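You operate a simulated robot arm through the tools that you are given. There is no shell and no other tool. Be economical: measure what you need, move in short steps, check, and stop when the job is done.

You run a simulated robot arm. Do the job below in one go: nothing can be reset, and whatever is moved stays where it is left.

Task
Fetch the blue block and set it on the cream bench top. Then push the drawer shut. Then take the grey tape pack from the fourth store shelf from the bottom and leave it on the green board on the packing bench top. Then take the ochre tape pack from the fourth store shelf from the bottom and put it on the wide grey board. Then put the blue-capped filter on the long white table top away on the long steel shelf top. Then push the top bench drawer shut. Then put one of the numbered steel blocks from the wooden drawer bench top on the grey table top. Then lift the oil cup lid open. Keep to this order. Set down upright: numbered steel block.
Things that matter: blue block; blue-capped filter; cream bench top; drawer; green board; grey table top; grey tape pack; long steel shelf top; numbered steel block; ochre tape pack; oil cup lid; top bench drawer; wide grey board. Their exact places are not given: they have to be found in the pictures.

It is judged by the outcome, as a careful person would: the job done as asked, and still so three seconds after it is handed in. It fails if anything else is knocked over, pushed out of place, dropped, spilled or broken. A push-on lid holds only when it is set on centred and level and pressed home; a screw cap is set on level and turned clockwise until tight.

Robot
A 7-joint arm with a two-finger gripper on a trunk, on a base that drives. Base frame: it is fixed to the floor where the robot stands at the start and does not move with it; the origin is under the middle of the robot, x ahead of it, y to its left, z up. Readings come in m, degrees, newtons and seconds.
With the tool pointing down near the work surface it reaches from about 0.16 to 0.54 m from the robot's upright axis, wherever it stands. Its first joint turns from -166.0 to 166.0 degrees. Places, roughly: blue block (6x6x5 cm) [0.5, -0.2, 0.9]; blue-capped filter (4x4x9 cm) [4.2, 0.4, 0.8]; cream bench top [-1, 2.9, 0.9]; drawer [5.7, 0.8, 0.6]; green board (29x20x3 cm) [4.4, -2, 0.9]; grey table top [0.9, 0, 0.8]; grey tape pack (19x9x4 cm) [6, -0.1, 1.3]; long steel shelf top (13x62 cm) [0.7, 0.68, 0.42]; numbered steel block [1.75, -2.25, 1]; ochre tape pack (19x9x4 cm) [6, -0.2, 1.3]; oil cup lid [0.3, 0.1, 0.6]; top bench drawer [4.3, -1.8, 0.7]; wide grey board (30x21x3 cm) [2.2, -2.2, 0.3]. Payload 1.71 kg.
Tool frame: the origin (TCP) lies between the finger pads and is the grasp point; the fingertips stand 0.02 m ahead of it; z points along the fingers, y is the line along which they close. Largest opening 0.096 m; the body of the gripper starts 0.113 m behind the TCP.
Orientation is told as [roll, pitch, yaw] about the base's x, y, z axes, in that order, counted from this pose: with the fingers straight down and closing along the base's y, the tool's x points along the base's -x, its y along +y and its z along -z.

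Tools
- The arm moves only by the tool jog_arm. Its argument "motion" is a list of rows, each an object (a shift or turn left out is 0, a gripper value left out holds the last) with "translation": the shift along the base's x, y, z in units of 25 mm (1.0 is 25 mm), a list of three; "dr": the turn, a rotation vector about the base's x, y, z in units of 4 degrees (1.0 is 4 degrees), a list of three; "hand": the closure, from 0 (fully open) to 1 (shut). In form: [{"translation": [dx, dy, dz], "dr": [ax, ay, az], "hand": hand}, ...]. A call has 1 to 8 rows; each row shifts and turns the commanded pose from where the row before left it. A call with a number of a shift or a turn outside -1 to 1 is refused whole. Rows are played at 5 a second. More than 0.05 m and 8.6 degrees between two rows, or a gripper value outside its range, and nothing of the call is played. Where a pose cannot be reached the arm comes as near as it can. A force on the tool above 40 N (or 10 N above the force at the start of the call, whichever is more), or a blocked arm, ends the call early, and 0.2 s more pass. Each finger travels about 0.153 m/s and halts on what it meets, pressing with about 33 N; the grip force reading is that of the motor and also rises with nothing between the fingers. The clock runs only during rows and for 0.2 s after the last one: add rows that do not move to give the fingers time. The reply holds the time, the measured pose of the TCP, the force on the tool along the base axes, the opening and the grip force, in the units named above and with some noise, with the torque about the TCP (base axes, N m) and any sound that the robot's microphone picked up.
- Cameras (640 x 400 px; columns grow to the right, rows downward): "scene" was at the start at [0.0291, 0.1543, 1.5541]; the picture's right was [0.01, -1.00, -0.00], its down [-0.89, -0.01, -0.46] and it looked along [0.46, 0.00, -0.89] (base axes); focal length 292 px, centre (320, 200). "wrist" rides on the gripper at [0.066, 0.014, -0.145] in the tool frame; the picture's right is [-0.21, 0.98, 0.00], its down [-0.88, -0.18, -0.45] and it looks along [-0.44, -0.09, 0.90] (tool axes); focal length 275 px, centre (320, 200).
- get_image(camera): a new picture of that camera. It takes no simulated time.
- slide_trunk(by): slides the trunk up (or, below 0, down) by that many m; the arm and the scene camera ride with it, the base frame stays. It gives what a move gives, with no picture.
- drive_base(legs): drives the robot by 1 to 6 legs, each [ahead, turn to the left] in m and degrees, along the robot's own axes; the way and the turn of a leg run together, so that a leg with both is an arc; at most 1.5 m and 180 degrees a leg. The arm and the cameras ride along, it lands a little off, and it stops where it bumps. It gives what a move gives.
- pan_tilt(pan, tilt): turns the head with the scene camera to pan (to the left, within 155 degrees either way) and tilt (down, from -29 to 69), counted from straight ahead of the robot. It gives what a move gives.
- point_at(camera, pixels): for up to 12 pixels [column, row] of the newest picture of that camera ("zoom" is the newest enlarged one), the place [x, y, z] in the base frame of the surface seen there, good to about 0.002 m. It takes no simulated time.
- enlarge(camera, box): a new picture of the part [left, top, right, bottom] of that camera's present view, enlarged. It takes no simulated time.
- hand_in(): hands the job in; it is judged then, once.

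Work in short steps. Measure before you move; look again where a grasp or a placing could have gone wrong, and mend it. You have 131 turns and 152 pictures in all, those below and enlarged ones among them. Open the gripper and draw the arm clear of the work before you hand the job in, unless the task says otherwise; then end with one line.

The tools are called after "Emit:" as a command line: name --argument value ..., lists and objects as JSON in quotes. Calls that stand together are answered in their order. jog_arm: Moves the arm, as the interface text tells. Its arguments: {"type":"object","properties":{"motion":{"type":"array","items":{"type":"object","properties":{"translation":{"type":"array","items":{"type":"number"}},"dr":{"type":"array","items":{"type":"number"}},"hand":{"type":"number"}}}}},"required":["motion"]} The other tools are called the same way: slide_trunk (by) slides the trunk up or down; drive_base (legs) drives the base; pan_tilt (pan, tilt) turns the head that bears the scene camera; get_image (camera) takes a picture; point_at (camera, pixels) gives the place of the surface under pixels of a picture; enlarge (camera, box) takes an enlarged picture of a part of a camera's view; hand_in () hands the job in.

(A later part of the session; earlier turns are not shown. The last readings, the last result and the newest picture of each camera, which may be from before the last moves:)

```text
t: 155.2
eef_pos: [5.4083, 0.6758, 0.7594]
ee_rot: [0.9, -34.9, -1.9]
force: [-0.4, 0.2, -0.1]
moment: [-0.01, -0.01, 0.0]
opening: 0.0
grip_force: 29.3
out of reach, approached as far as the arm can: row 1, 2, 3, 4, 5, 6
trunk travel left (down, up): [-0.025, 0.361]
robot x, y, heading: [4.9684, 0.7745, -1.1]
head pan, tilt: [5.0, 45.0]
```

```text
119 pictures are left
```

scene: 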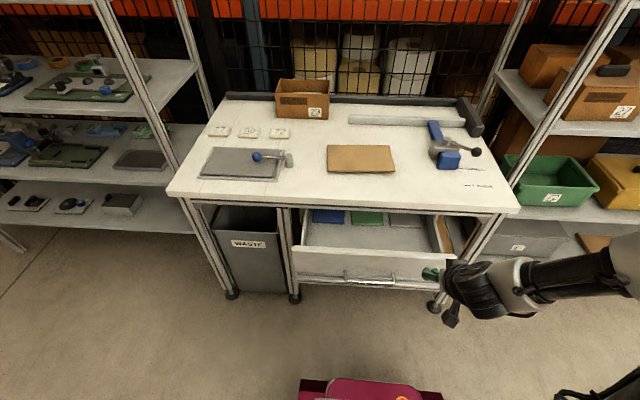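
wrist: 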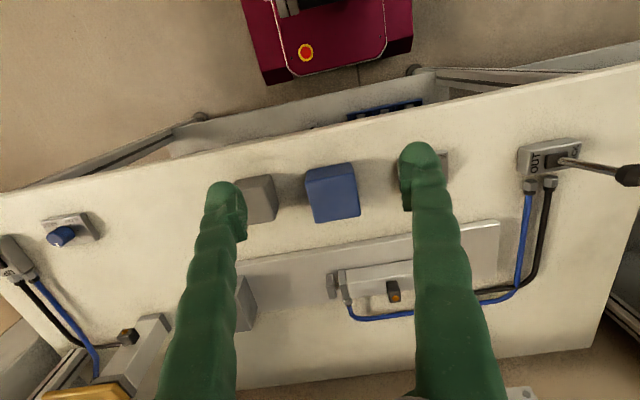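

Continue down to z≈0.655.

Emit:
jog_arm --motion '[{"translation": [-0.1, 0, -0.8]}, {"translation": [-0.1, 0, -0.8]}, {"translation": [-0.1, 0, -0.8]}, {"translation": [-0.1, 0, -0.8]}, {"translation": [0, 0, -0.8]}, {}]'

Emit:
enlarge --camera "scene" --box '[240, 180, 560, 380]'

```text
t: 156.6
eef_pos: [5.4046, 0.6747, 0.6614]
ee_rot: [1.0, -35.1, -2.0]
force: [0.6, -0.2, -0.2]
moment: [0.02, -0.01, 0.03]
opening: 0.0
grip_force: 29.8
out of reach, approached as far as the arm can: row 1, 3
trunk travel left (down, up): [-0.025, 0.361]
robot x, y, heading: [4.9637, 0.7759, -1.0]
head pan, tilt: [5.0, 45.0]
```

```text
2.00 times, centred on (400, 280) of scene
```

zoom: 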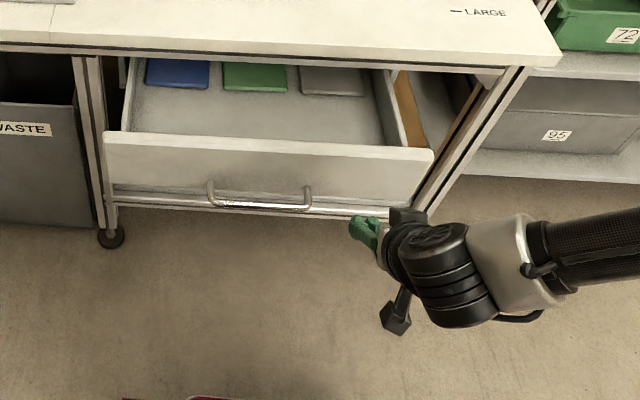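

Fingers are in front of the face, right of the handle. I push +x with the arm.

Emit:
jog_arm --motion '[{"translation": [0.9, 0, 0]}, {"translation": [0.9, 0, 0]}, {"translation": [0.9, 0, 0]}, {"translation": [0.6, 0, 0]}, {"translation": [0.6, 0, 0]}, {"translation": [0.6, 0, 0]}, {"translation": [0.6, 0, 0]}]'

Emit:
enlarge --camera "scene" --box '[240, 180, 560, 380]'

```text
t: 158.2
eef_pos: [5.5314, 0.6735, 0.662]
ee_rot: [0.9, -35.1, -1.9]
force: [-0.4, -0.7, 0.2]
moment: [0.0, 0.0, -0.01]
opening: 0.0002
grip_force: 29.8
trunk travel left (down, up): [-0.025, 0.361]
robot x, y, heading: [4.9645, 0.776, -1.1]
head pan, tilt: [5.0, 45.0]
```

```text
2.00 times, centred on (400, 280) of scene
```

zoom: 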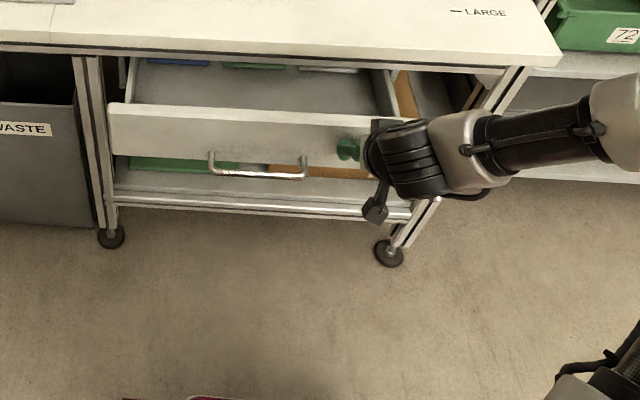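

It slides. I continue pushing.

Emit:
jog_arm --motion '[{"translation": [0.6, 0, 0]}, {"translation": [0.6, 0, 0]}, {"translation": [0.6, 0, 0]}, {"translation": [0.6, 0, 0]}, {"translation": [0.6, 0, 0]}, {"translation": [0.6, 0, 0]}, {"translation": [0.6, 0, 0]}]'

Emit:
enlarge --camera "scene" --box '[240, 180, 560, 380]'

```text
t: 159.7
eef_pos: [5.6134, 0.6754, 0.668]
ee_rot: [1.2, -35.4, -2.1]
force: [0.2, -0.1, 0.2]
moment: [0.05, -0.04, 0.04]
opening: 0.0
grip_force: 29.2
trunk travel left (down, up): [-0.025, 0.361]
robot x, y, heading: [4.9655, 0.777, -1.4]
head pan, tilt: [5.0, 45.0]
stopped in row 7: the force on the tool passed its limit at 48 N (the readings are from after the stop); the commanded pose is now the measured one
```

```text
2.00 times, centred on (400, 280) of scene
```

zoom: 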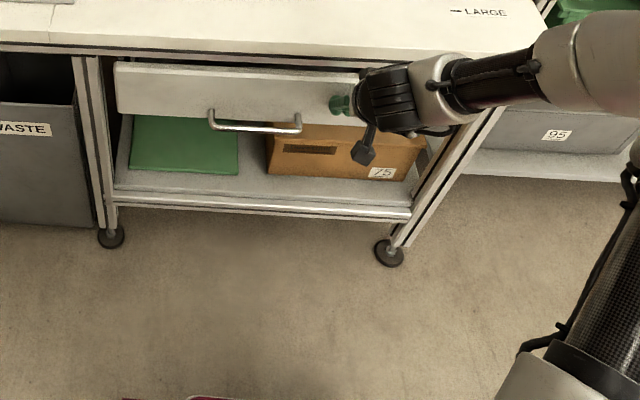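

Stopped at 48 N, presumably the end stop. I draw back and check the gap.

Emit:
jog_arm --motion '[{"translation": [-1, 0, 0]}, {"translation": [-1, 0, 0]}, {"translation": [-1, 0, 0]}, {"translation": [-1, 0, 0.5]}, {"translation": [-1, 0, 1]}, {"translation": [-1, 0, 1]}, {"translation": [-1, 0, 1]}, {"translation": [-1, 0, 1]}]'

Emit:
enlarge --camera "scene" --box '[240, 180, 560, 380]'

Emit:
point_at --camera "zoom" --pixels '[[150, 85], [150, 60], [330, 85], [400, 90], [300, 50], [300, 60], [300, 42], [102, 200], [250, 115]]'

```text
t: 161.5
eef_pos: [5.4126, 0.6776, 0.7787]
ee_rot: [1.2, -35.3, -2.1]
force: [-0.4, -0.8, 0.0]
moment: [0.03, 0.0, -0.01]
opening: 0.0
grip_force: 29.2
trunk travel left (down, up): [-0.025, 0.361]
robot x, y, heading: [4.9641, 0.7718, -1.1]
head pan, tilt: [5.0, 45.0]
```

```text
2.00 times, centred on (400, 280) of scene
```

zoom: 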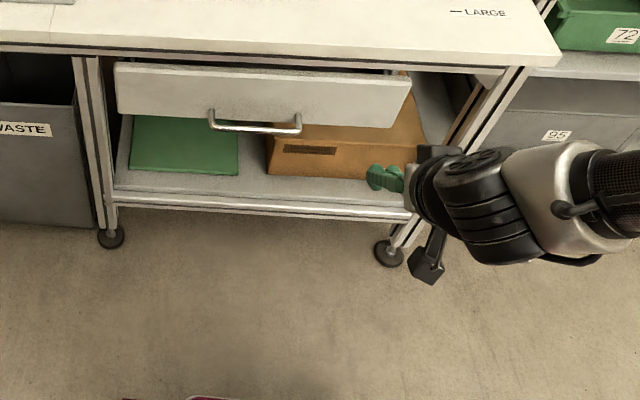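

```text
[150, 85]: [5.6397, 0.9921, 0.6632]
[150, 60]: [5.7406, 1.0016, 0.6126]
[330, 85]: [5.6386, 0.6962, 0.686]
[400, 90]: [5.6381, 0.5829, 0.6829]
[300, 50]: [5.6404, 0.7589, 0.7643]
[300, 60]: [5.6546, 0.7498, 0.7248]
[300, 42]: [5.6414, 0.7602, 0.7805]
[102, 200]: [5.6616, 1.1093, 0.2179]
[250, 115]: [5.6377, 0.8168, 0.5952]
```

Face (5.639) is flush with the bench edge (5.640): shut. Next I raise the trunk, and go in front of the store shelf to look at the fourth shelf.

Emit:
slide_trunk --by 0.36

Emit:
drive_base --legs '[[-0.1, 0], [0, -89], [0.93, 0], [0, 90]]'

Emit:
pan_tilt --pan 0 --tilt 30

Emit:
get_image --camera "scene"

Emit:
get_image --camera "wrist"

```text
t: 165.0
eef_pos: [5.4144, 0.6783, 1.139]
ee_rot: [1.1, -35.3, -2.0]
force: [0.1, 0.3, -0.5]
moment: [0.01, -0.01, 0.02]
opening: 0.0
grip_force: 29.7
trunk travel left (down, up): [-0.385, 0.001]
robot x, y, heading: [4.9636, 0.7748, -1.5]
head pan, tilt: [5.0, 45.0]
```

```text
t: 168.4
eef_pos: [5.1829, 0.4179, 1.1639]
ee_rot: [0.5, -38.5, -37.5]
force: [0.6, 0.0, 0.4]
moment: [0.03, 0.02, 0.0]
opening: 0.0001
grip_force: 29.7
trunk travel left (down, up): [-0.385, 0.001]
robot x, y, heading: [4.882, 0.7699, -31.8]
head pan, tilt: [5.0, 45.0]
stopped in leg 2: the robot was blocked; the commanded pose is now the measured one
```

```text
t: 169.1
eef_pos: [5.1813, 0.421, 1.1644]
ee_rot: [0.5, -38.5, -37.4]
force: [0.4, -0.6, 0.5]
moment: [0.0, -0.03, 0.01]
opening: 0.0001
grip_force: 29.3
trunk travel left (down, up): [-0.385, 0.001]
robot x, y, heading: [4.8811, 0.7717, -32.1]
head pan, tilt: [0.0, 30.0]
```

```text
114 pictures are left
```

scene: 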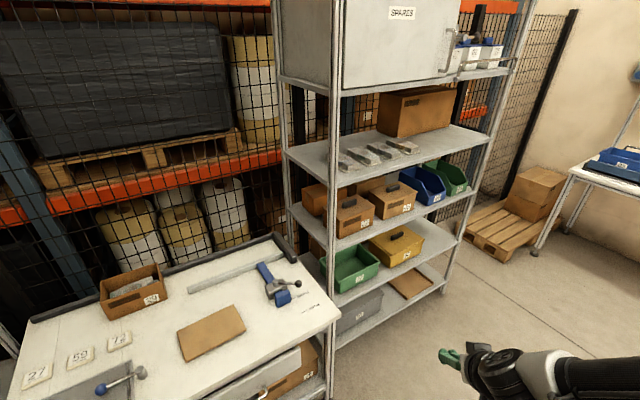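

```text
113 pictures are left
```

wrist: 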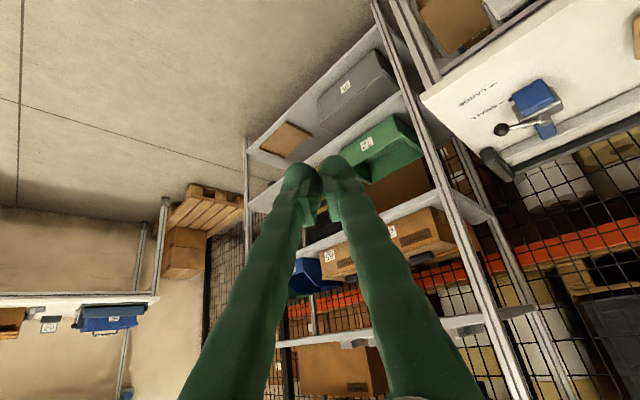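

The turn was blocked, probably by the floor crates behind-left. I look there.

Emit:
pan_tilt --pan -150 --tilt 60

Emit:
get_image --camera "scene"

Emit:
pan_tilt --pan 140 --tilt 60

Emit:
get_image --camera "scene"

```text
t: 171.5
eef_pos: [5.18, 0.4199, 1.1644]
ee_rot: [0.6, -38.5, -37.4]
force: [-0.3, -0.2, -0.9]
moment: [-0.01, 0.03, 0.0]
opening: 0.0
grip_force: 29.9
trunk travel left (down, up): [-0.385, 0.001]
robot x, y, heading: [4.8813, 0.7695, -31.9]
head pan, tilt: [-150.0, 60.0]
```

```text
112 pictures are left
```

scene: 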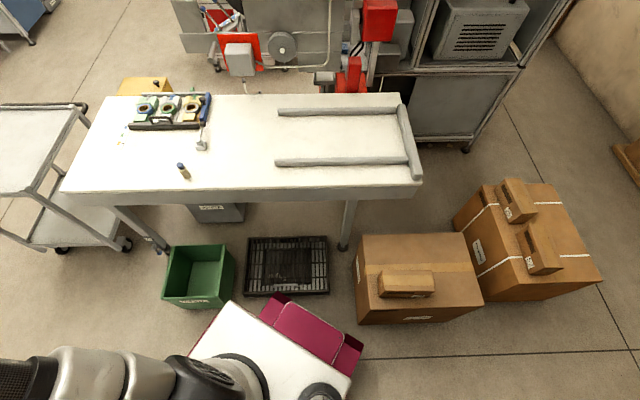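

```text
t: 175.5
eef_pos: [5.1803, 0.4205, 1.1635]
ee_rot: [0.5, -38.5, -37.4]
force: [0.0, -1.2, -0.3]
moment: [0.01, 0.02, -0.01]
opening: 0.0001
grip_force: 29.4
trunk travel left (down, up): [-0.385, 0.001]
robot x, y, heading: [4.8829, 0.7713, -31.8]
head pan, tilt: [140.0, 60.0]
```

```text
111 pictures are left
```

scene: 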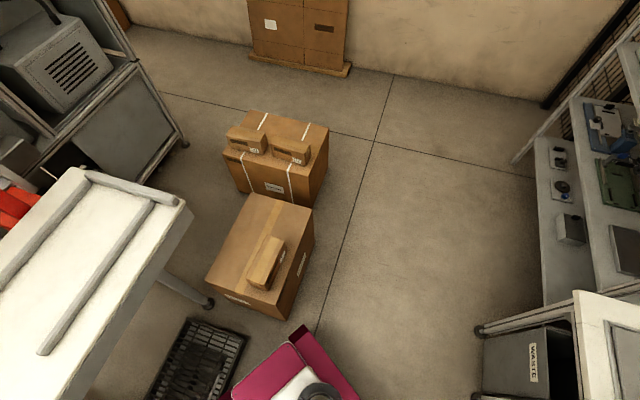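

A rear corner touched the cardboard box. I first go ahead 0.2 m, then turn and drive.

Emit:
drive_base --legs '[[0.2, 0], [0, -58], [0.8, 0], [0, 90]]'

Emit:
pan_tilt --pan 0 --tilt 30

Emit:
get_image --camera "scene"

Emit:
get_image --camera "wrist"

```text
t: 188.9
eef_pos: [5.4631, -0.2857, 1.1568]
ee_rot: [1.6, -35.3, -6.8]
force: [-0.4, 0.0, 0.1]
moment: [-0.04, 0.0, -0.01]
opening: 0.0002
grip_force: 29.2
trunk travel left (down, up): [-0.385, 0.001]
robot x, y, heading: [5.033, -0.146, -1.8]
head pan, tilt: [140.0, 60.0]
```

```text
t: 191.2
eef_pos: [5.4658, -0.2989, 1.1738]
ee_rot: [0.9, -38.2, -7.5]
force: [0.1, 1.2, -0.2]
moment: [-0.04, -0.02, -0.02]
opening: 0.0
grip_force: 29.6
trunk travel left (down, up): [-0.385, 0.001]
robot x, y, heading: [5.0355, -0.1401, -2.1]
head pan, tilt: [0.0, 30.0]
```

```text
110 pictures are left
```

scene: 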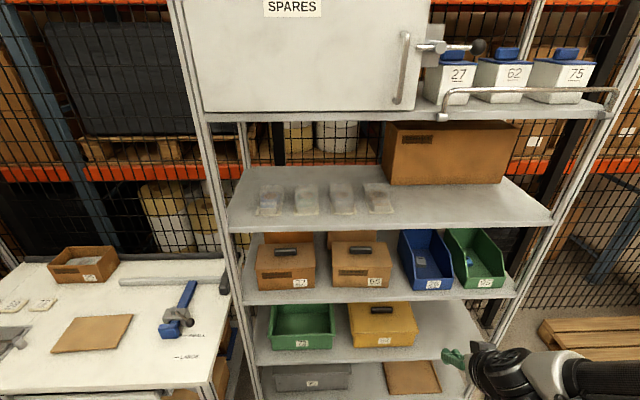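

```text
109 pictures are left
```

wrist: 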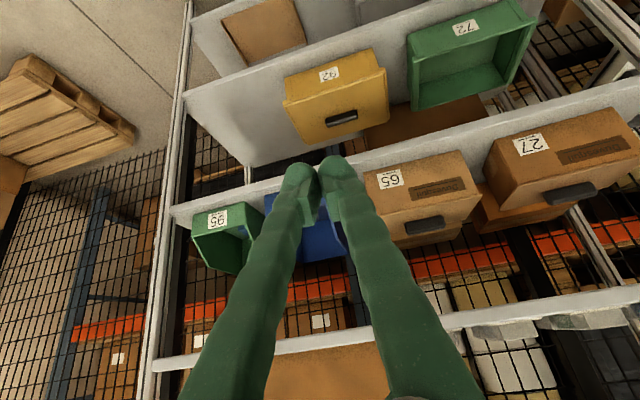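

Four packs lie at (270..378,198). I enlarge to tell grey from ochre.

Emit:
enlarge --camera "scene" --box '[230, 160, 410, 230]'

Emit:
point_at --camera "scene" --pixels '[[262, 212], [280, 212], [308, 212], [345, 210], [378, 210], [265, 188], [375, 186], [340, 222], [340, 170], [240, 116], [440, 118], [340, 195]]'

```text
3.56 times, centred on (320, 195) of scene
```

zoom: 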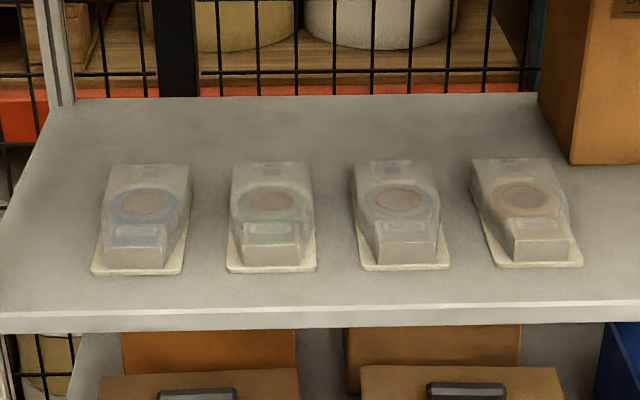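

```text
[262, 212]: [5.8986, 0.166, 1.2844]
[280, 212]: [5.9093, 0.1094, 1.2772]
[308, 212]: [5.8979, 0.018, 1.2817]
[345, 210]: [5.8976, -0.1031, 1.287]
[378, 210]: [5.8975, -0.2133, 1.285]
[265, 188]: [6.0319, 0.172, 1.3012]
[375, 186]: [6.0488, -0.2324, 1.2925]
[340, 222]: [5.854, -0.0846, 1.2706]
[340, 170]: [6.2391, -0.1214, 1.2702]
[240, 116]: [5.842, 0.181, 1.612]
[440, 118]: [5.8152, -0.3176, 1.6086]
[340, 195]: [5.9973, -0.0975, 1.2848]
```

From left the packs are blue, green, grey (y≈-0.10), ochre (y≈-0.22). I raise the hand to z≈1.40, level its yaw, centre it on y≈-0.10 and open, still outside the shelf.

Emit:
jog_arm --motion '[{"translation": [0, 0.9, 1], "dr": [0, 0, 0.5], "hand": 0}, {"translation": [0, 0.9, 1], "dr": [0, 0, 0.5]}, {"translation": [0, 0.9, 1], "dr": [0, 0, 0.5]}, {"translation": [0, 0.9, 1], "dr": [0, 0, 0.4]}, {"translation": [0, 0.9, 1]}, {"translation": [0, 0.9, 1]}, {"translation": [0, 0.9, 1]}, {"translation": [0, 0.9, 1]}]'

Emit:
jog_arm --motion '[{"translation": [0, 0.4, 1], "dr": [-0.2, 0, 0]}, {}]'

Emit:
get_image --camera "wrist"

```text
t: 191.8
eef_pos: [5.462, -0.2577, 1.2283]
ee_rot: [0.8, -39.1, -3.3]
force: [-1.1, 0.4, 0.8]
moment: [0.01, -0.09, 0.0]
opening: 0.0961
grip_force: 0.1
out of reach, approached as far as the arm can: row 1
trunk travel left (down, up): [-0.385, 0.001]
robot x, y, heading: [5.0321, -0.1416, -2.2]
head pan, tilt: [0.0, 30.0]
stopped in row 3: the arm was blocked; the commanded pose is now the measured one
```

```text
t: 192.1
eef_pos: [5.4621, -0.2601, 1.2505]
ee_rot: [-0.2, -41.9, -3.1]
force: [-0.4, 0.8, 0.6]
moment: [-0.02, 0.0, -0.02]
opening: 0.0963
grip_force: 0.1
out of reach, approached as far as the arm can: row 1
trunk travel left (down, up): [-0.385, 0.001]
robot x, y, heading: [5.033, -0.1394, -2.2]
head pan, tilt: [0.0, 30.0]
stopped in row 1: the arm was blocked; the commanded pose is now the measured one
```

```text
107 pictures are left
```

wrist: 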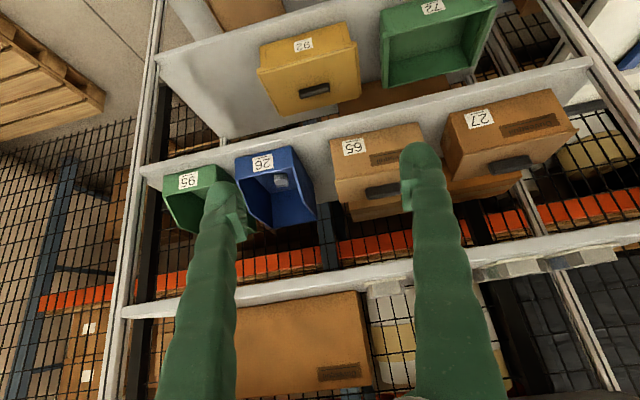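

The arm hit a limit in this posture. I un-pitch the wrist while raising, and look at the posture.

Emit:
jog_arm --motion '[{"translation": [0, 0.2, 0.4], "dr": [0, 1, 0]}, {"translation": [0, 0.2, 0.4], "dr": [0, 1, 0]}, {"translation": [0, 0.2, 0.4], "dr": [0, 1, 0]}, {"translation": [0, 0.4, 0.8], "dr": [0, 1, 0]}, {"translation": [0, 0.5, 0.8], "dr": [0, 1, 0]}, {"translation": [0, 0.5, 0.8], "dr": [0, 1, 0]}, {"translation": [0, 0.5, 0.8], "dr": [0, 0, 0.4]}, {"translation": [0, 0.5, 0.8], "dr": [0, 0, 0.4]}]'

Emit:
get_image --camera "scene"

```text
t: 192.4
eef_pos: [5.4563, -0.262, 1.2648]
ee_rot: [-1.0, -42.5, -2.8]
force: [0.0, -0.4, 0.4]
moment: [-0.02, -0.01, -0.08]
opening: 0.096
grip_force: 0.1
trunk travel left (down, up): [-0.385, 0.001]
robot x, y, heading: [5.0363, -0.1426, -2.1]
head pan, tilt: [0.0, 30.0]
stopped in row 1: the arm was blocked; the commanded pose is now the measured one
```

```text
106 pictures are left
```

scene: 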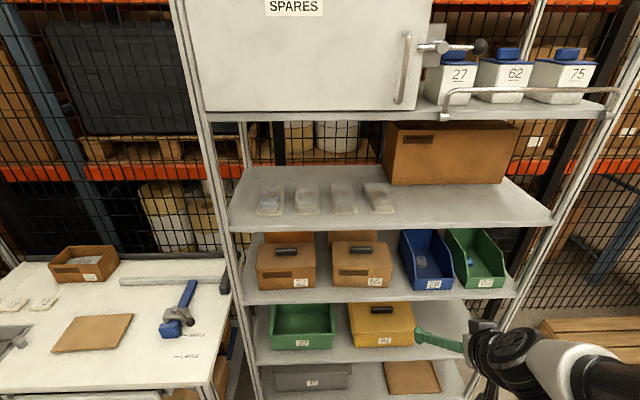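

I try backing out of the limit: outward and slightly down with un-pitching.

Emit:
jog_arm --motion '[{"translation": [0.5, -0.2, -0.6]}, {"translation": [0.6, -0.2, -0.6]}, {"translation": [0.6, 0, -0.4], "dr": [0, 0.5, 0]}, {"translation": [0.6, 0, 0], "dr": [0, 1, 0]}, {"translation": [0.6, 0, 0], "dr": [0, 1, 0]}, {"translation": [0.4, 0, 0.3], "dr": [0, 1, 0]}]'

Emit:
pan_tilt --pan -35 --tilt 50

Emit:
get_image --camera "scene"

```text
t: 192.9
eef_pos: [5.4562, -0.2851, 1.2655]
ee_rot: [-0.8, -44.1, -4.5]
force: [-0.1, -0.9, 0.0]
moment: [0.03, -0.03, 0.01]
opening: 0.096
grip_force: 0.0
out of reach, approached as far as the arm can: row 1
trunk travel left (down, up): [-0.385, 0.001]
robot x, y, heading: [5.0316, -0.144, -2.3]
head pan, tilt: [0.0, 30.0]
stopped in row 2: the arm was blocked; the commanded pose is now the measured one
```

```text
t: 193.9
eef_pos: [5.456, -0.2841, 1.2659]
ee_rot: [-0.9, -43.9, -4.6]
force: [-0.1, -0.3, -0.4]
moment: [0.0, 0.01, 0.02]
opening: 0.096
grip_force: 0.1
trunk travel left (down, up): [-0.385, 0.001]
robot x, y, heading: [5.0329, -0.1434, -2.3]
head pan, tilt: [-35.0, 50.0]
```

```text
105 pictures are left
```

scene: 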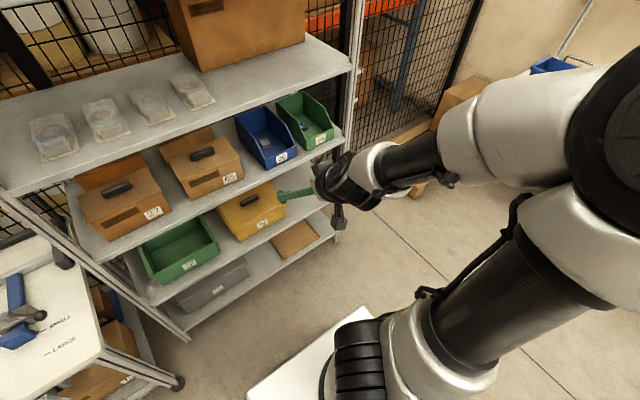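

I return toward the last good posture (lower, less pitch).

Emit:
jog_arm --motion '[{"translation": [0, 0, -1], "dr": [0, 0.5, 0]}, {"translation": [0, 0, -1], "dr": [0, 0.5, 0]}, {"translation": [0, 0, -1], "dr": [0, 0.5, 0]}, {"translation": [0, 0, -1], "dr": [0, 0.5, 0]}, {"translation": [0.3, 0, -0.5], "dr": [0, 1, 0]}, {"translation": [0.3, 0, 0], "dr": [0, 1, 0]}, {"translation": [0.3, 0, 0], "dr": [0, 1, 0]}, {"translation": [0.3, 0, 0], "dr": [0, 1, 0]}]'

Emit:
get_image --camera "scene"

```text
t: 194.2
eef_pos: [5.4529, -0.2928, 1.2681]
ee_rot: [-1.1, -44.8, -4.5]
force: [-0.3, 1.0, -0.9]
moment: [0.0, -0.01, 0.01]
opening: 0.0959
grip_force: 0.1
out of reach, approached as far as the arm can: row 1
trunk travel left (down, up): [-0.385, 0.001]
robot x, y, heading: [5.0352, -0.1415, -2.0]
head pan, tilt: [-35.0, 50.0]
stopped in row 1: the arm was blocked; the commanded pose is now the measured one
```

```text
104 pictures are left
```

scene: 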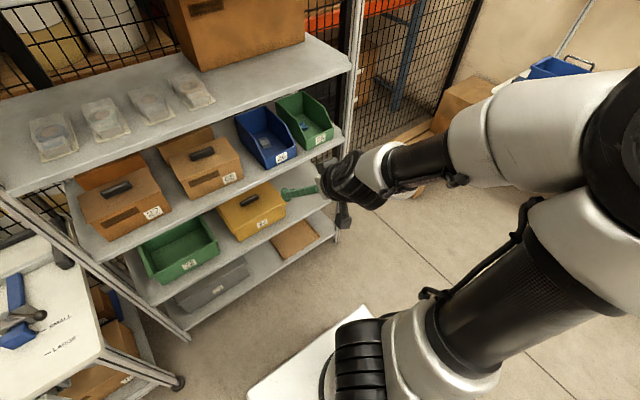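

I probe: pure sideways right, away from the trunk.

Emit:
jog_arm --motion '[{"translation": [0, -0.6, 0]}, {"translation": [0, -0.6, 0]}, {"translation": [0, -0.6, 0]}, {"translation": [0, -0.6, 0]}]'

Emit:
jog_arm --motion '[{"dr": [0, 0.5, 0]}, {"dr": [0, 0.5, 0]}, {"dr": [0, 0.5, 0]}, {"dr": [0, 0.5, 0]}]'

Emit:
jog_arm --motion '[{"translation": [0.6, 0, 0]}, {"translation": [0.6, 0, 0]}, {"translation": [0.6, 0, 0]}, {"translation": [0.6, 0, 0]}]'

Emit:
get_image --camera "scene"

```text
t: 194.5
eef_pos: [5.4495, -0.3058, 1.2862]
ee_rot: [-2.2, -47.8, -4.4]
force: [-0.3, -0.4, -0.2]
moment: [0.02, 0.01, 0.03]
opening: 0.0957
grip_force: 0.1
out of reach, approached as far as the arm can: row 1
trunk travel left (down, up): [-0.385, 0.001]
robot x, y, heading: [5.0331, -0.142, -2.1]
head pan, tilt: [-35.0, 50.0]
stopped in row 1: the arm was blocked; the commanded pose is now the measured one
```

```text
t: 195.5
eef_pos: [5.4414, -0.2985, 1.272]
ee_rot: [-2.0, -37.6, -3.9]
force: [0.6, 0.6, -0.2]
moment: [0.03, -0.01, 0.02]
opening: 0.096
grip_force: 0.1
out of reach, approached as far as the arm can: row 1
trunk travel left (down, up): [-0.385, 0.001]
robot x, y, heading: [5.0359, -0.1412, -2.1]
head pan, tilt: [-35.0, 50.0]
```

```text
t: 196.3
eef_pos: [5.4705, -0.2997, 1.272]
ee_rot: [-2.1, -38.7, -3.9]
force: [0.2, 0.4, 0.2]
moment: [0.03, -0.06, 0.02]
opening: 0.096
grip_force: 0.0
trunk travel left (down, up): [-0.385, 0.001]
robot x, y, heading: [5.0365, -0.1439, -2.6]
head pan, tilt: [-35.0, 50.0]
stopped in row 3: the arm was blocked; the commanded pose is now the measured one
```

```text
103 pictures are left
```

scene: 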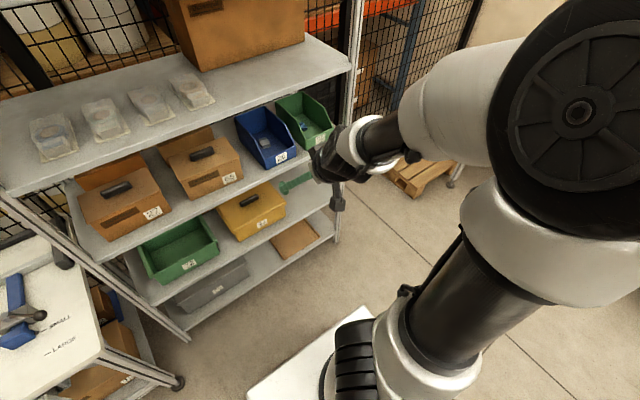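

Pure pitch back works. I go on un-pitching to near vertical.

Emit:
jog_arm --motion '[{"dr": [0, 0.8, 0]}, {"dr": [0, 0.8, 0]}, {"dr": [0, 0.8, 0]}, {"dr": [0, 0.8, 0]}, {"dr": [0, 0.8, 0]}, {"dr": [0, 0.8, 0]}, {"dr": [0, 0.8, 0]}, {"dr": [0, 0.8, 0]}]'

Emit:
jog_arm --motion '[{"translation": [0, 0.4, 0.6]}, {"translation": [0, 0.4, 0.6]}, {"translation": [0, 0.4, 0.6]}, {"translation": [0, 0.4, 0.6]}, {"translation": [0, 0.4, 0.6]}]'

Emit:
get_image --camera "scene"

```text
t: 196.6
eef_pos: [5.4592, -0.3005, 1.2728]
ee_rot: [-2.3, -38.4, -3.5]
force: [-0.4, 0.1, -0.5]
moment: [0.0, 0.01, 0.0]
opening: 0.0961
grip_force: 0.1
trunk travel left (down, up): [-0.385, 0.001]
robot x, y, heading: [5.0328, -0.1392, -2.0]
head pan, tilt: [-35.0, 50.0]
stopped in row 1: the arm was blocked; the commanded pose is now the measured one
```

```text
t: 196.9
eef_pos: [5.44, -0.2967, 1.2828]
ee_rot: [-2.6, -39.6, -3.2]
force: [-0.2, 0.3, -0.4]
moment: [-0.01, -0.01, -0.02]
opening: 0.0956
grip_force: 0.0
trunk travel left (down, up): [-0.385, 0.001]
robot x, y, heading: [5.0359, -0.1447, -1.8]
head pan, tilt: [-35.0, 50.0]
stopped in row 1: the arm was blocked; the commanded pose is now the measured one
```

```text
102 pictures are left
```

scene: 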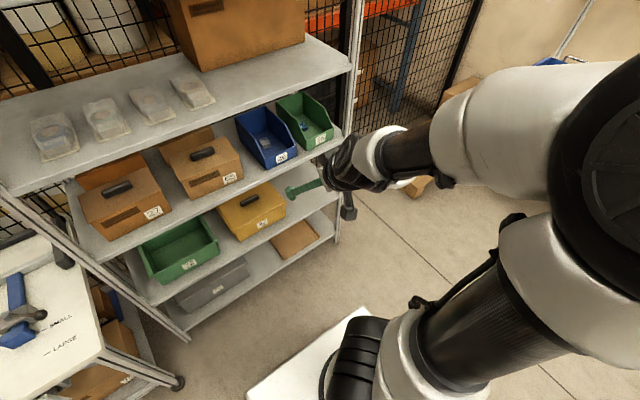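

I retry with small pitch rows and lowering, which worked before.

Emit:
jog_arm --motion '[{"dr": [0, 0.4, 0]}, {"dr": [0, 0.4, 0]}, {"dr": [0, 0.4, 0]}, {"dr": [0, 0.4, 0]}, {"dr": [0, 0.4, 0]}, {"dr": [0, 0.4, 0]}, {"dr": [0, 0.4, 0]}, {"dr": [0, 0.4, 0]}]'

Emit:
jog_arm --motion '[{"translation": [0.3, 0, -0.6]}, {"translation": [0.3, 0, -0.6]}, {"translation": [0.3, 0, -0.6]}, {"translation": [0.3, 0, -0.6]}, {"translation": [0.3, 0, -0.6]}, {"translation": [0.3, 0, -0.6]}, {"translation": [0.3, 0, -0.6]}, {"translation": [0.3, 0, -0.6]}]'

Emit:
get_image --camera "scene"

```text
t: 198.8
eef_pos: [5.4421, -0.2985, 1.2823]
ee_rot: [-3.2, -26.5, -2.8]
force: [-1.0, -0.2, -0.1]
moment: [-0.02, 0.01, 0.02]
opening: 0.0963
grip_force: 0.1
trunk travel left (down, up): [-0.385, 0.001]
robot x, y, heading: [5.034, -0.1404, -2.4]
head pan, tilt: [-35.0, 50.0]
```

```text
t: 200.6
eef_pos: [5.5029, -0.2986, 1.1677]
ee_rot: [-3.4, -26.3, -3.0]
force: [-0.1, -0.2, 0.1]
moment: [-0.02, 0.0, 0.03]
opening: 0.0958
grip_force: 0.1
trunk travel left (down, up): [-0.385, 0.001]
robot x, y, heading: [5.0348, -0.1436, -2.1]
head pan, tilt: [-35.0, 50.0]
```

```text
101 pictures are left
```

scene: 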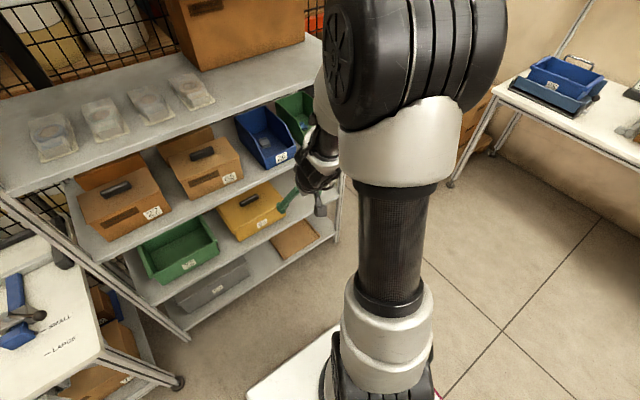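

Freed, with the elbow now up. I raise the hand and bring it toward y≈-0.12 in small steps.

Emit:
jog_arm --motion '[{"translation": [0, 0.5, 0.7], "dr": [0.2, 0, 0.1]}, {"translation": [0, 0.5, 0.7], "dr": [0.2, 0, 0.1]}, {"translation": [0, 0.5, 0.7], "dr": [0.2, 0, 0.1]}, {"translation": [0, 0.5, 0.7], "dr": [0.2, 0, 0.1]}, {"translation": [0, 0.5, 0.7]}, {"translation": [0, 0.5, 0.7]}, {"translation": [0, 0.5, 0.7]}, {"translation": [0, 0.5, 0.7]}]'

Emit:
jog_arm --motion '[{"translation": [0, 0.5, 0.6], "dr": [0, 0, 0]}, {"translation": [0, 0.5, 0.6]}, {"translation": [0, 0.5, 0.6]}, {"translation": [0, 0.5, 0.6]}, {"translation": [0, 0.4, 0.6]}, {"translation": [0, 0, 0.6]}]'

Emit:
get_image --camera "scene"

Emit:
get_image --camera "wrist"

```text
t: 202.3
eef_pos: [5.4997, -0.1967, 1.3037]
ee_rot: [0.2, -26.4, -3.0]
force: [0.1, 0.6, -0.3]
moment: [-0.03, -0.01, 0.01]
opening: 0.0958
grip_force: 0.0
trunk travel left (down, up): [-0.385, 0.001]
robot x, y, heading: [5.0364, -0.1451, -2.1]
head pan, tilt: [-35.0, 50.0]
```

```text
t: 203.8
eef_pos: [5.5006, -0.1364, 1.3944]
ee_rot: [0.3, -26.4, -2.9]
force: [-0.3, 0.2, -0.3]
moment: [0.01, -0.01, 0.01]
opening: 0.096
grip_force: 0.0
trunk travel left (down, up): [-0.385, 0.001]
robot x, y, heading: [5.0306, -0.1415, -2.6]
head pan, tilt: [-35.0, 50.0]
```

```text
100 pictures are left
```

scene: 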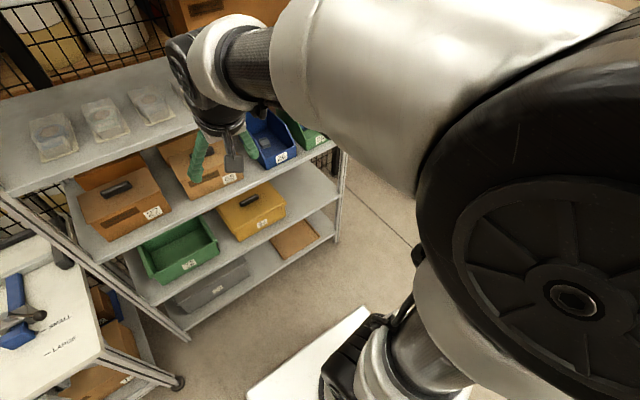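

```text
99 pictures are left
```

wrist: 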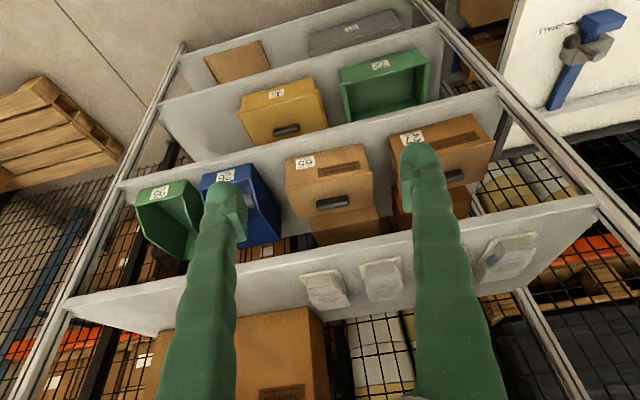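

I align heading and drive 0.3 m ahead, the tips being well above the shelf top (1.27) and packs (1.31).

Emit:
drive_base --legs '[[0, 2.4], [0.28, 0]]'

Emit:
jog_arm --motion '[{"translation": [0.2, 0.1, 0], "dr": [0, -0.4, 0]}, {"translation": [0.2, 0.1, 0], "dr": [0, -0.4, 0]}, {"translation": [0.2, 0.1, 0], "dr": [0, -0.4, 0]}, {"translation": [0.2, 0.1, 0], "dr": [0, -0.4, 0]}, {"translation": [0.2, 0.1, 0], "dr": [0, -0.4, 0]}, {"translation": [0.2, 0, 0], "dr": [0, -0.4, 0]}]'

Emit:
get_image --camera "wrist"

Emit:
pan_tilt --pan 0 --tilt 35

Emit:
get_image --camera "scene"

```text
t: 206.2
eef_pos: [5.7596, -0.1194, 1.4013]
ee_rot: [0.3, -27.3, -1.0]
force: [1.5, 0.5, 0.7]
moment: [0.01, 0.16, 0.0]
opening: 0.0963
grip_force: 0.1
trunk travel left (down, up): [-0.385, 0.001]
robot x, y, heading: [5.3103, -0.1449, -0.4]
head pan, tilt: [-35.0, 50.0]
```

```text
t: 207.6
eef_pos: [5.7846, -0.1056, 1.4027]
ee_rot: [0.4, -37.0, -0.9]
force: [0.0, 0.6, 1.3]
moment: [-0.02, 0.02, 0.03]
opening: 0.0961
grip_force: 0.1
trunk travel left (down, up): [-0.385, 0.001]
robot x, y, heading: [5.3171, -0.1415, 0.0]
head pan, tilt: [-35.0, 50.0]
```

```text
98 pictures are left
```

wrist: 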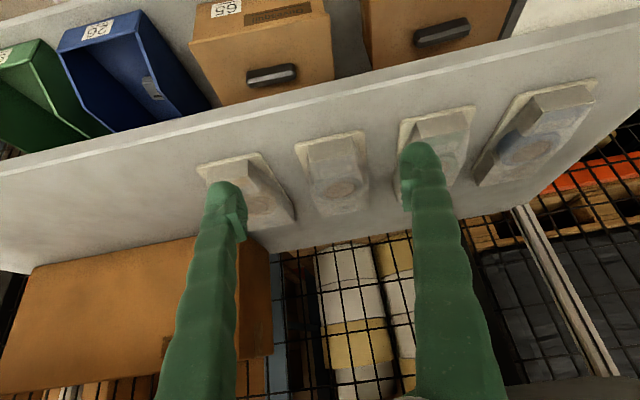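

```text
t: 208.6
eef_pos: [5.7995, -0.1063, 1.399]
ee_rot: [0.5, -36.5, -1.0]
force: [-1.0, 0.2, 0.8]
moment: [0.0, -0.06, -0.02]
opening: 0.0959
grip_force: 0.1
trunk travel left (down, up): [-0.385, 0.001]
robot x, y, heading: [5.3137, -0.1456, -0.3]
head pan, tilt: [0.0, 35.0]
```

```text
97 pictures are left
```

scene: 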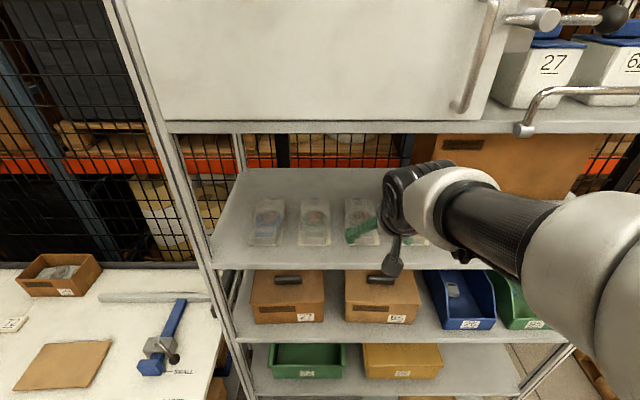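

The grey pack at (337,170) sits between the fingers. I enlarge and measure it.

Emit:
enlarge --camera "wrist" --box '[240, 110, 440, 235]'

Emit:
point_at --camera "wrist" --pixels '[[297, 141], [365, 133], [312, 150], [353, 146], [320, 180], [358, 177], [340, 190], [333, 160], [320, 212], [368, 206], [340, 230], [330, 120]]'

```text
3.20 times, centred on (340, 172) of wrist
```

zoom: 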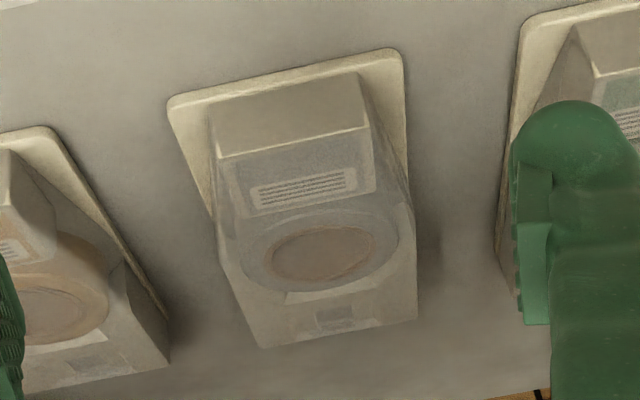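

```text
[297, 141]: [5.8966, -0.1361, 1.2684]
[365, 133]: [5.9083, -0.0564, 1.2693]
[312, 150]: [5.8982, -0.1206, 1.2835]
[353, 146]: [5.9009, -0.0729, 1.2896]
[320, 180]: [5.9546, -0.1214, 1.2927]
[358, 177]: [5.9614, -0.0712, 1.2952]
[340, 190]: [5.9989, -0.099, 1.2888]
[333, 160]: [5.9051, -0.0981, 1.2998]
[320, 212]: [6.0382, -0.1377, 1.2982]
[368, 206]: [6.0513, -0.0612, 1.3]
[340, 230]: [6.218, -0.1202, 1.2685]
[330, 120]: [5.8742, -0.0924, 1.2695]
```

Pack centre y≈-0.097, blister ≈5–7.5 cm wide, card top ≈1.274. I move in over it to z≈1.35 and look.

Emit:
jog_arm --motion '[{"translation": [0.9, 0.1, -0.2], "dr": [0, 0, -0.2]}, {"translation": [0.9, 0.1, -0.2], "dr": [0, 0, -0.2]}, {"translation": [0.9, 0.1, -0.3]}, {"translation": [0.9, 0.1, -0.3]}, {"translation": [0.9, 0, -0.3]}, {"translation": [0.9, 0, -0.3]}, {"translation": [0.8, 0, -0.4]}, {}]'

Emit:
get_image --camera "wrist"

Emit:
get_image --camera "scene"

```text
t: 210.4
eef_pos: [5.9533, -0.0965, 1.3484]
ee_rot: [0.6, -36.6, -2.7]
force: [-1.8, 0.7, 0.7]
moment: [0.02, -0.06, 0.0]
opening: 0.096
grip_force: 0.1
trunk travel left (down, up): [-0.385, 0.001]
robot x, y, heading: [5.3144, -0.1418, -0.3]
head pan, tilt: [0.0, 35.0]
```

```text
95 pictures are left
```

wrist: 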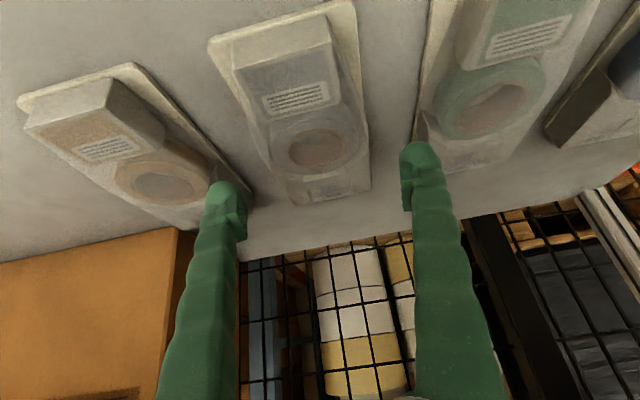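

```text
94 pictures are left
```

scene: 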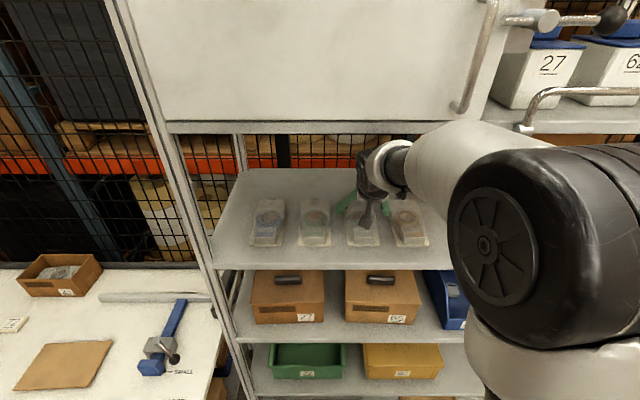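

Aligned. I lower to z≈1.30 and close gently.

Emit:
jog_arm --motion '[{"translation": [0.3, 0, -0.5]}, {"translation": [0.2, 0, -0.5]}, {"translation": [0, 0, -0.5]}, {"translation": [0, 0, -0.4]}, {}]'

Emit:
get_image --camera "wrist"

Emit:
jog_arm --motion '[{"hand": 0.3}, {"hand": 0.6}, {"hand": 1}, {"hand": 1}]'

Emit:
get_image --camera "wrist"

```text
t: 211.6
eef_pos: [5.9648, -0.0993, 1.3019]
ee_rot: [0.6, -36.6, -2.7]
force: [-0.1, 0.1, 0.5]
moment: [-0.02, -0.01, 0.0]
opening: 0.0956
grip_force: 0.1
trunk travel left (down, up): [-0.385, 0.001]
robot x, y, heading: [5.312, -0.1393, 0.0]
head pan, tilt: [0.0, 35.0]
```

```text
93 pictures are left
```

wrist: 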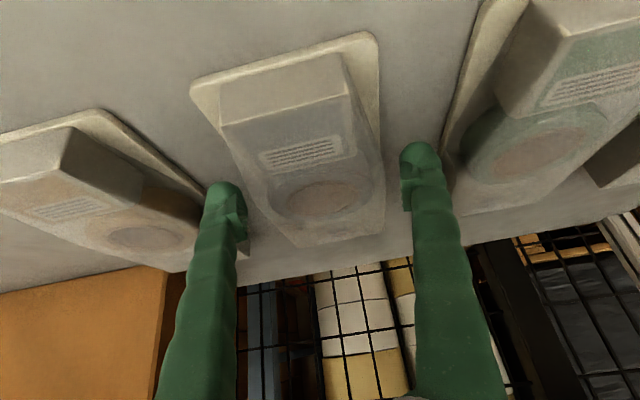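

```text
t: 212.6
eef_pos: [5.9645, -0.0967, 1.3003]
ee_rot: [0.6, -36.4, -2.7]
force: [0.2, 0.0, 0.5]
moment: [-0.04, -0.02, -0.01]
opening: 0.0797
grip_force: 30.2
trunk travel left (down, up): [-0.385, 0.001]
robot x, y, heading: [5.3125, -0.1422, -0.1]
head pan, tilt: [0.0, 35.0]
```

```text
92 pictures are left
```

wrist: 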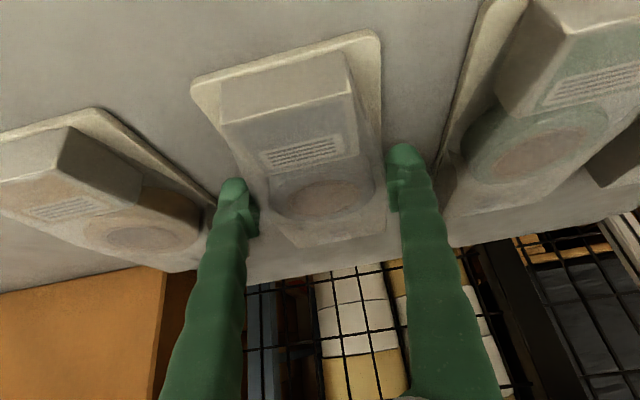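

Gripped at 0.080. I lift 5 cm and check.

Emit:
jog_arm --motion '[{"translation": [0, 0, 0.3]}, {"translation": [0, 0, 0.4]}, {"translation": [0, 0, 0.5]}, {"translation": [0, 0, 0.6]}, {}]'

Emit:
get_image --camera "wrist"

```text
t: 213.8
eef_pos: [5.9658, -0.0971, 1.3466]
ee_rot: [0.6, -36.4, -2.6]
force: [-0.2, -0.1, -1.7]
moment: [0.0, 0.01, -0.02]
opening: 0.0798
grip_force: 29.8
trunk travel left (down, up): [-0.385, 0.001]
robot x, y, heading: [5.3131, -0.1392, 0.0]
head pan, tilt: [0.0, 35.0]
```

```text
91 pictures are left
```

wrist: 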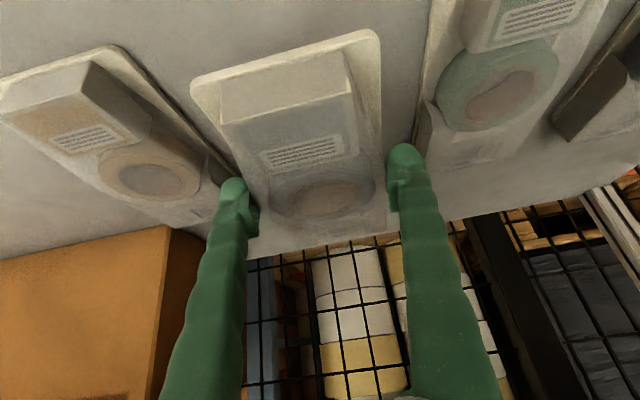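

Pack is held level. I back out 0.35 m, turn right and drive toward the packing bench, stopping short to look.

Emit:
drive_base --legs '[[-0.35, 0], [0, -105], [0.95, 0]]'

Emit:
pan_tilt --pan 0 --tilt 45

Emit:
get_image --camera "scene"

Emit:
get_image --camera "wrist"

```text
t: 226.4
eef_pos: [4.6109, -1.7067, 1.3467]
ee_rot: [0.6, -36.4, -105.8]
force: [-0.6, 0.7, -1.5]
moment: [0.05, 0.01, -0.02]
opening: 0.0795
grip_force: 30.3
trunk travel left (down, up): [-0.385, 0.001]
robot x, y, heading: [4.7211, -1.0595, -103.5]
head pan, tilt: [0.0, 35.0]
```

```text
t: 227.2
eef_pos: [4.6181, -1.6835, 1.3584]
ee_rot: [0.7, -37.4, -106.0]
force: [0.1, 0.5, -0.6]
moment: [-0.03, -0.03, 0.0]
opening: 0.0792
grip_force: 29.6
trunk travel left (down, up): [-0.385, 0.001]
robot x, y, heading: [4.7185, -1.064, -103.3]
head pan, tilt: [0.0, 45.0]
```

```text
90 pictures are left
```

scene: 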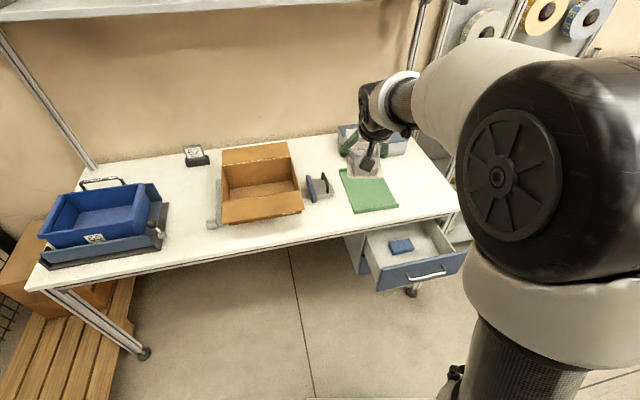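

```text
89 pictures are left
```

wrist: 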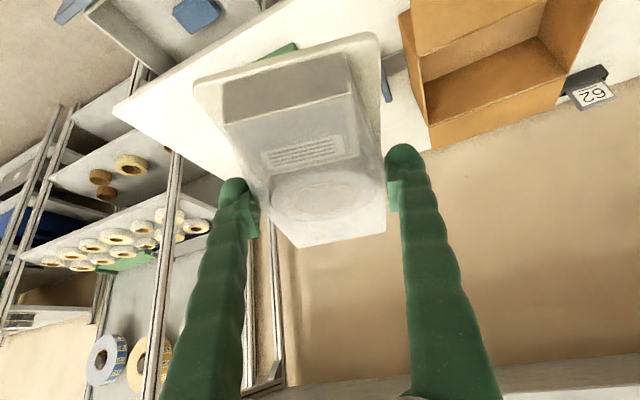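

The board is at (367,190). I measure its corners and neighbours from here.

Emit:
point_at --camera "scene" --pixels '[[342, 172], [396, 204], [356, 211], [370, 195], [345, 195], [332, 190], [345, 140], [380, 152], [400, 150], [375, 222], [460, 262], [378, 290]]'

Emit:
enlarge --camera "scene" --box '[280, 100, 440, 220]'

```text
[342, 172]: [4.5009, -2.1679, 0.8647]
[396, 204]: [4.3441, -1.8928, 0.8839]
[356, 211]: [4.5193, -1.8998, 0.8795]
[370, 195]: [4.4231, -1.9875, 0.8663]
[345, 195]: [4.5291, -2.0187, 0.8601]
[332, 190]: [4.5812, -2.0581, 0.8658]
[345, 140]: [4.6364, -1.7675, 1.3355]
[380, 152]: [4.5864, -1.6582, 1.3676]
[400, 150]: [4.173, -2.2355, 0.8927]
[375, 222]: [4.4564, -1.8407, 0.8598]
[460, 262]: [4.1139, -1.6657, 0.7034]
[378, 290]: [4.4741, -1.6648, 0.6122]
```

```text
3.33 times, centred on (360, 160) of scene
```

zoom: 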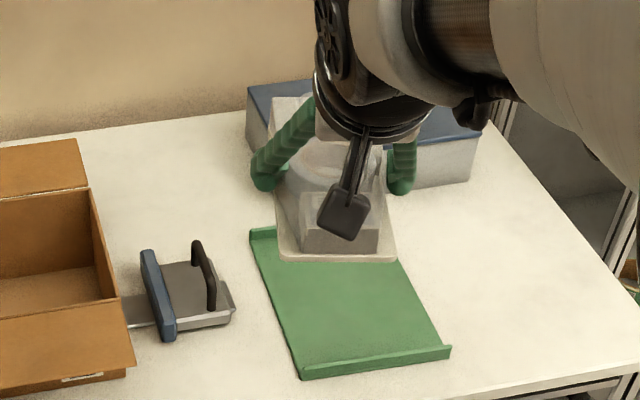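

The tray has lips at both y-ends; inside z=0.866. Before approaching, I check my own base's size against the open drawer.

Emit:
pan_tilt --pan 10 --tilt 69

Emit:
get_image --camera "scene"

Emit:
point_at --camera "scene" --pixels '[[300, 320], [320, 300], [340, 320], [360, 340], [330, 350], [300, 360], [280, 380], [260, 340], [310, 310], [350, 300]]'

```text
t: 228.0
eef_pos: [4.6173, -1.6867, 1.3575]
ee_rot: [0.7, -37.3, -105.8]
force: [-0.1, 0.1, -1.3]
moment: [-0.01, 0.0, 0.0]
opening: 0.0791
grip_force: 30.2
trunk travel left (down, up): [-0.385, 0.001]
robot x, y, heading: [4.7192, -1.0605, -103.3]
head pan, tilt: [10.0, 68.8]
```

```text
87 pictures are left
```

scene: 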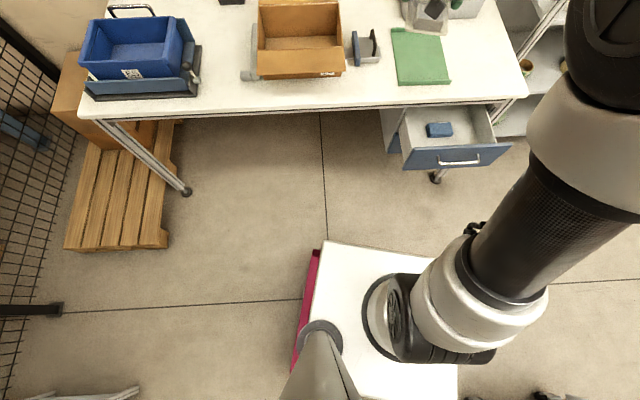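

```text
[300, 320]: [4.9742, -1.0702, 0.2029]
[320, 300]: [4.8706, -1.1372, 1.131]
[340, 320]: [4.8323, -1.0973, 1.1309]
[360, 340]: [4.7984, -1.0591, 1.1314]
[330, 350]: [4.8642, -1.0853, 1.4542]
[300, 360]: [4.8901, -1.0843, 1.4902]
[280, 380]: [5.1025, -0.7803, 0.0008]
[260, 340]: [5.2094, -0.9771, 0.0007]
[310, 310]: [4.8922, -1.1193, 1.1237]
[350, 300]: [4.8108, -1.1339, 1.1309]
```

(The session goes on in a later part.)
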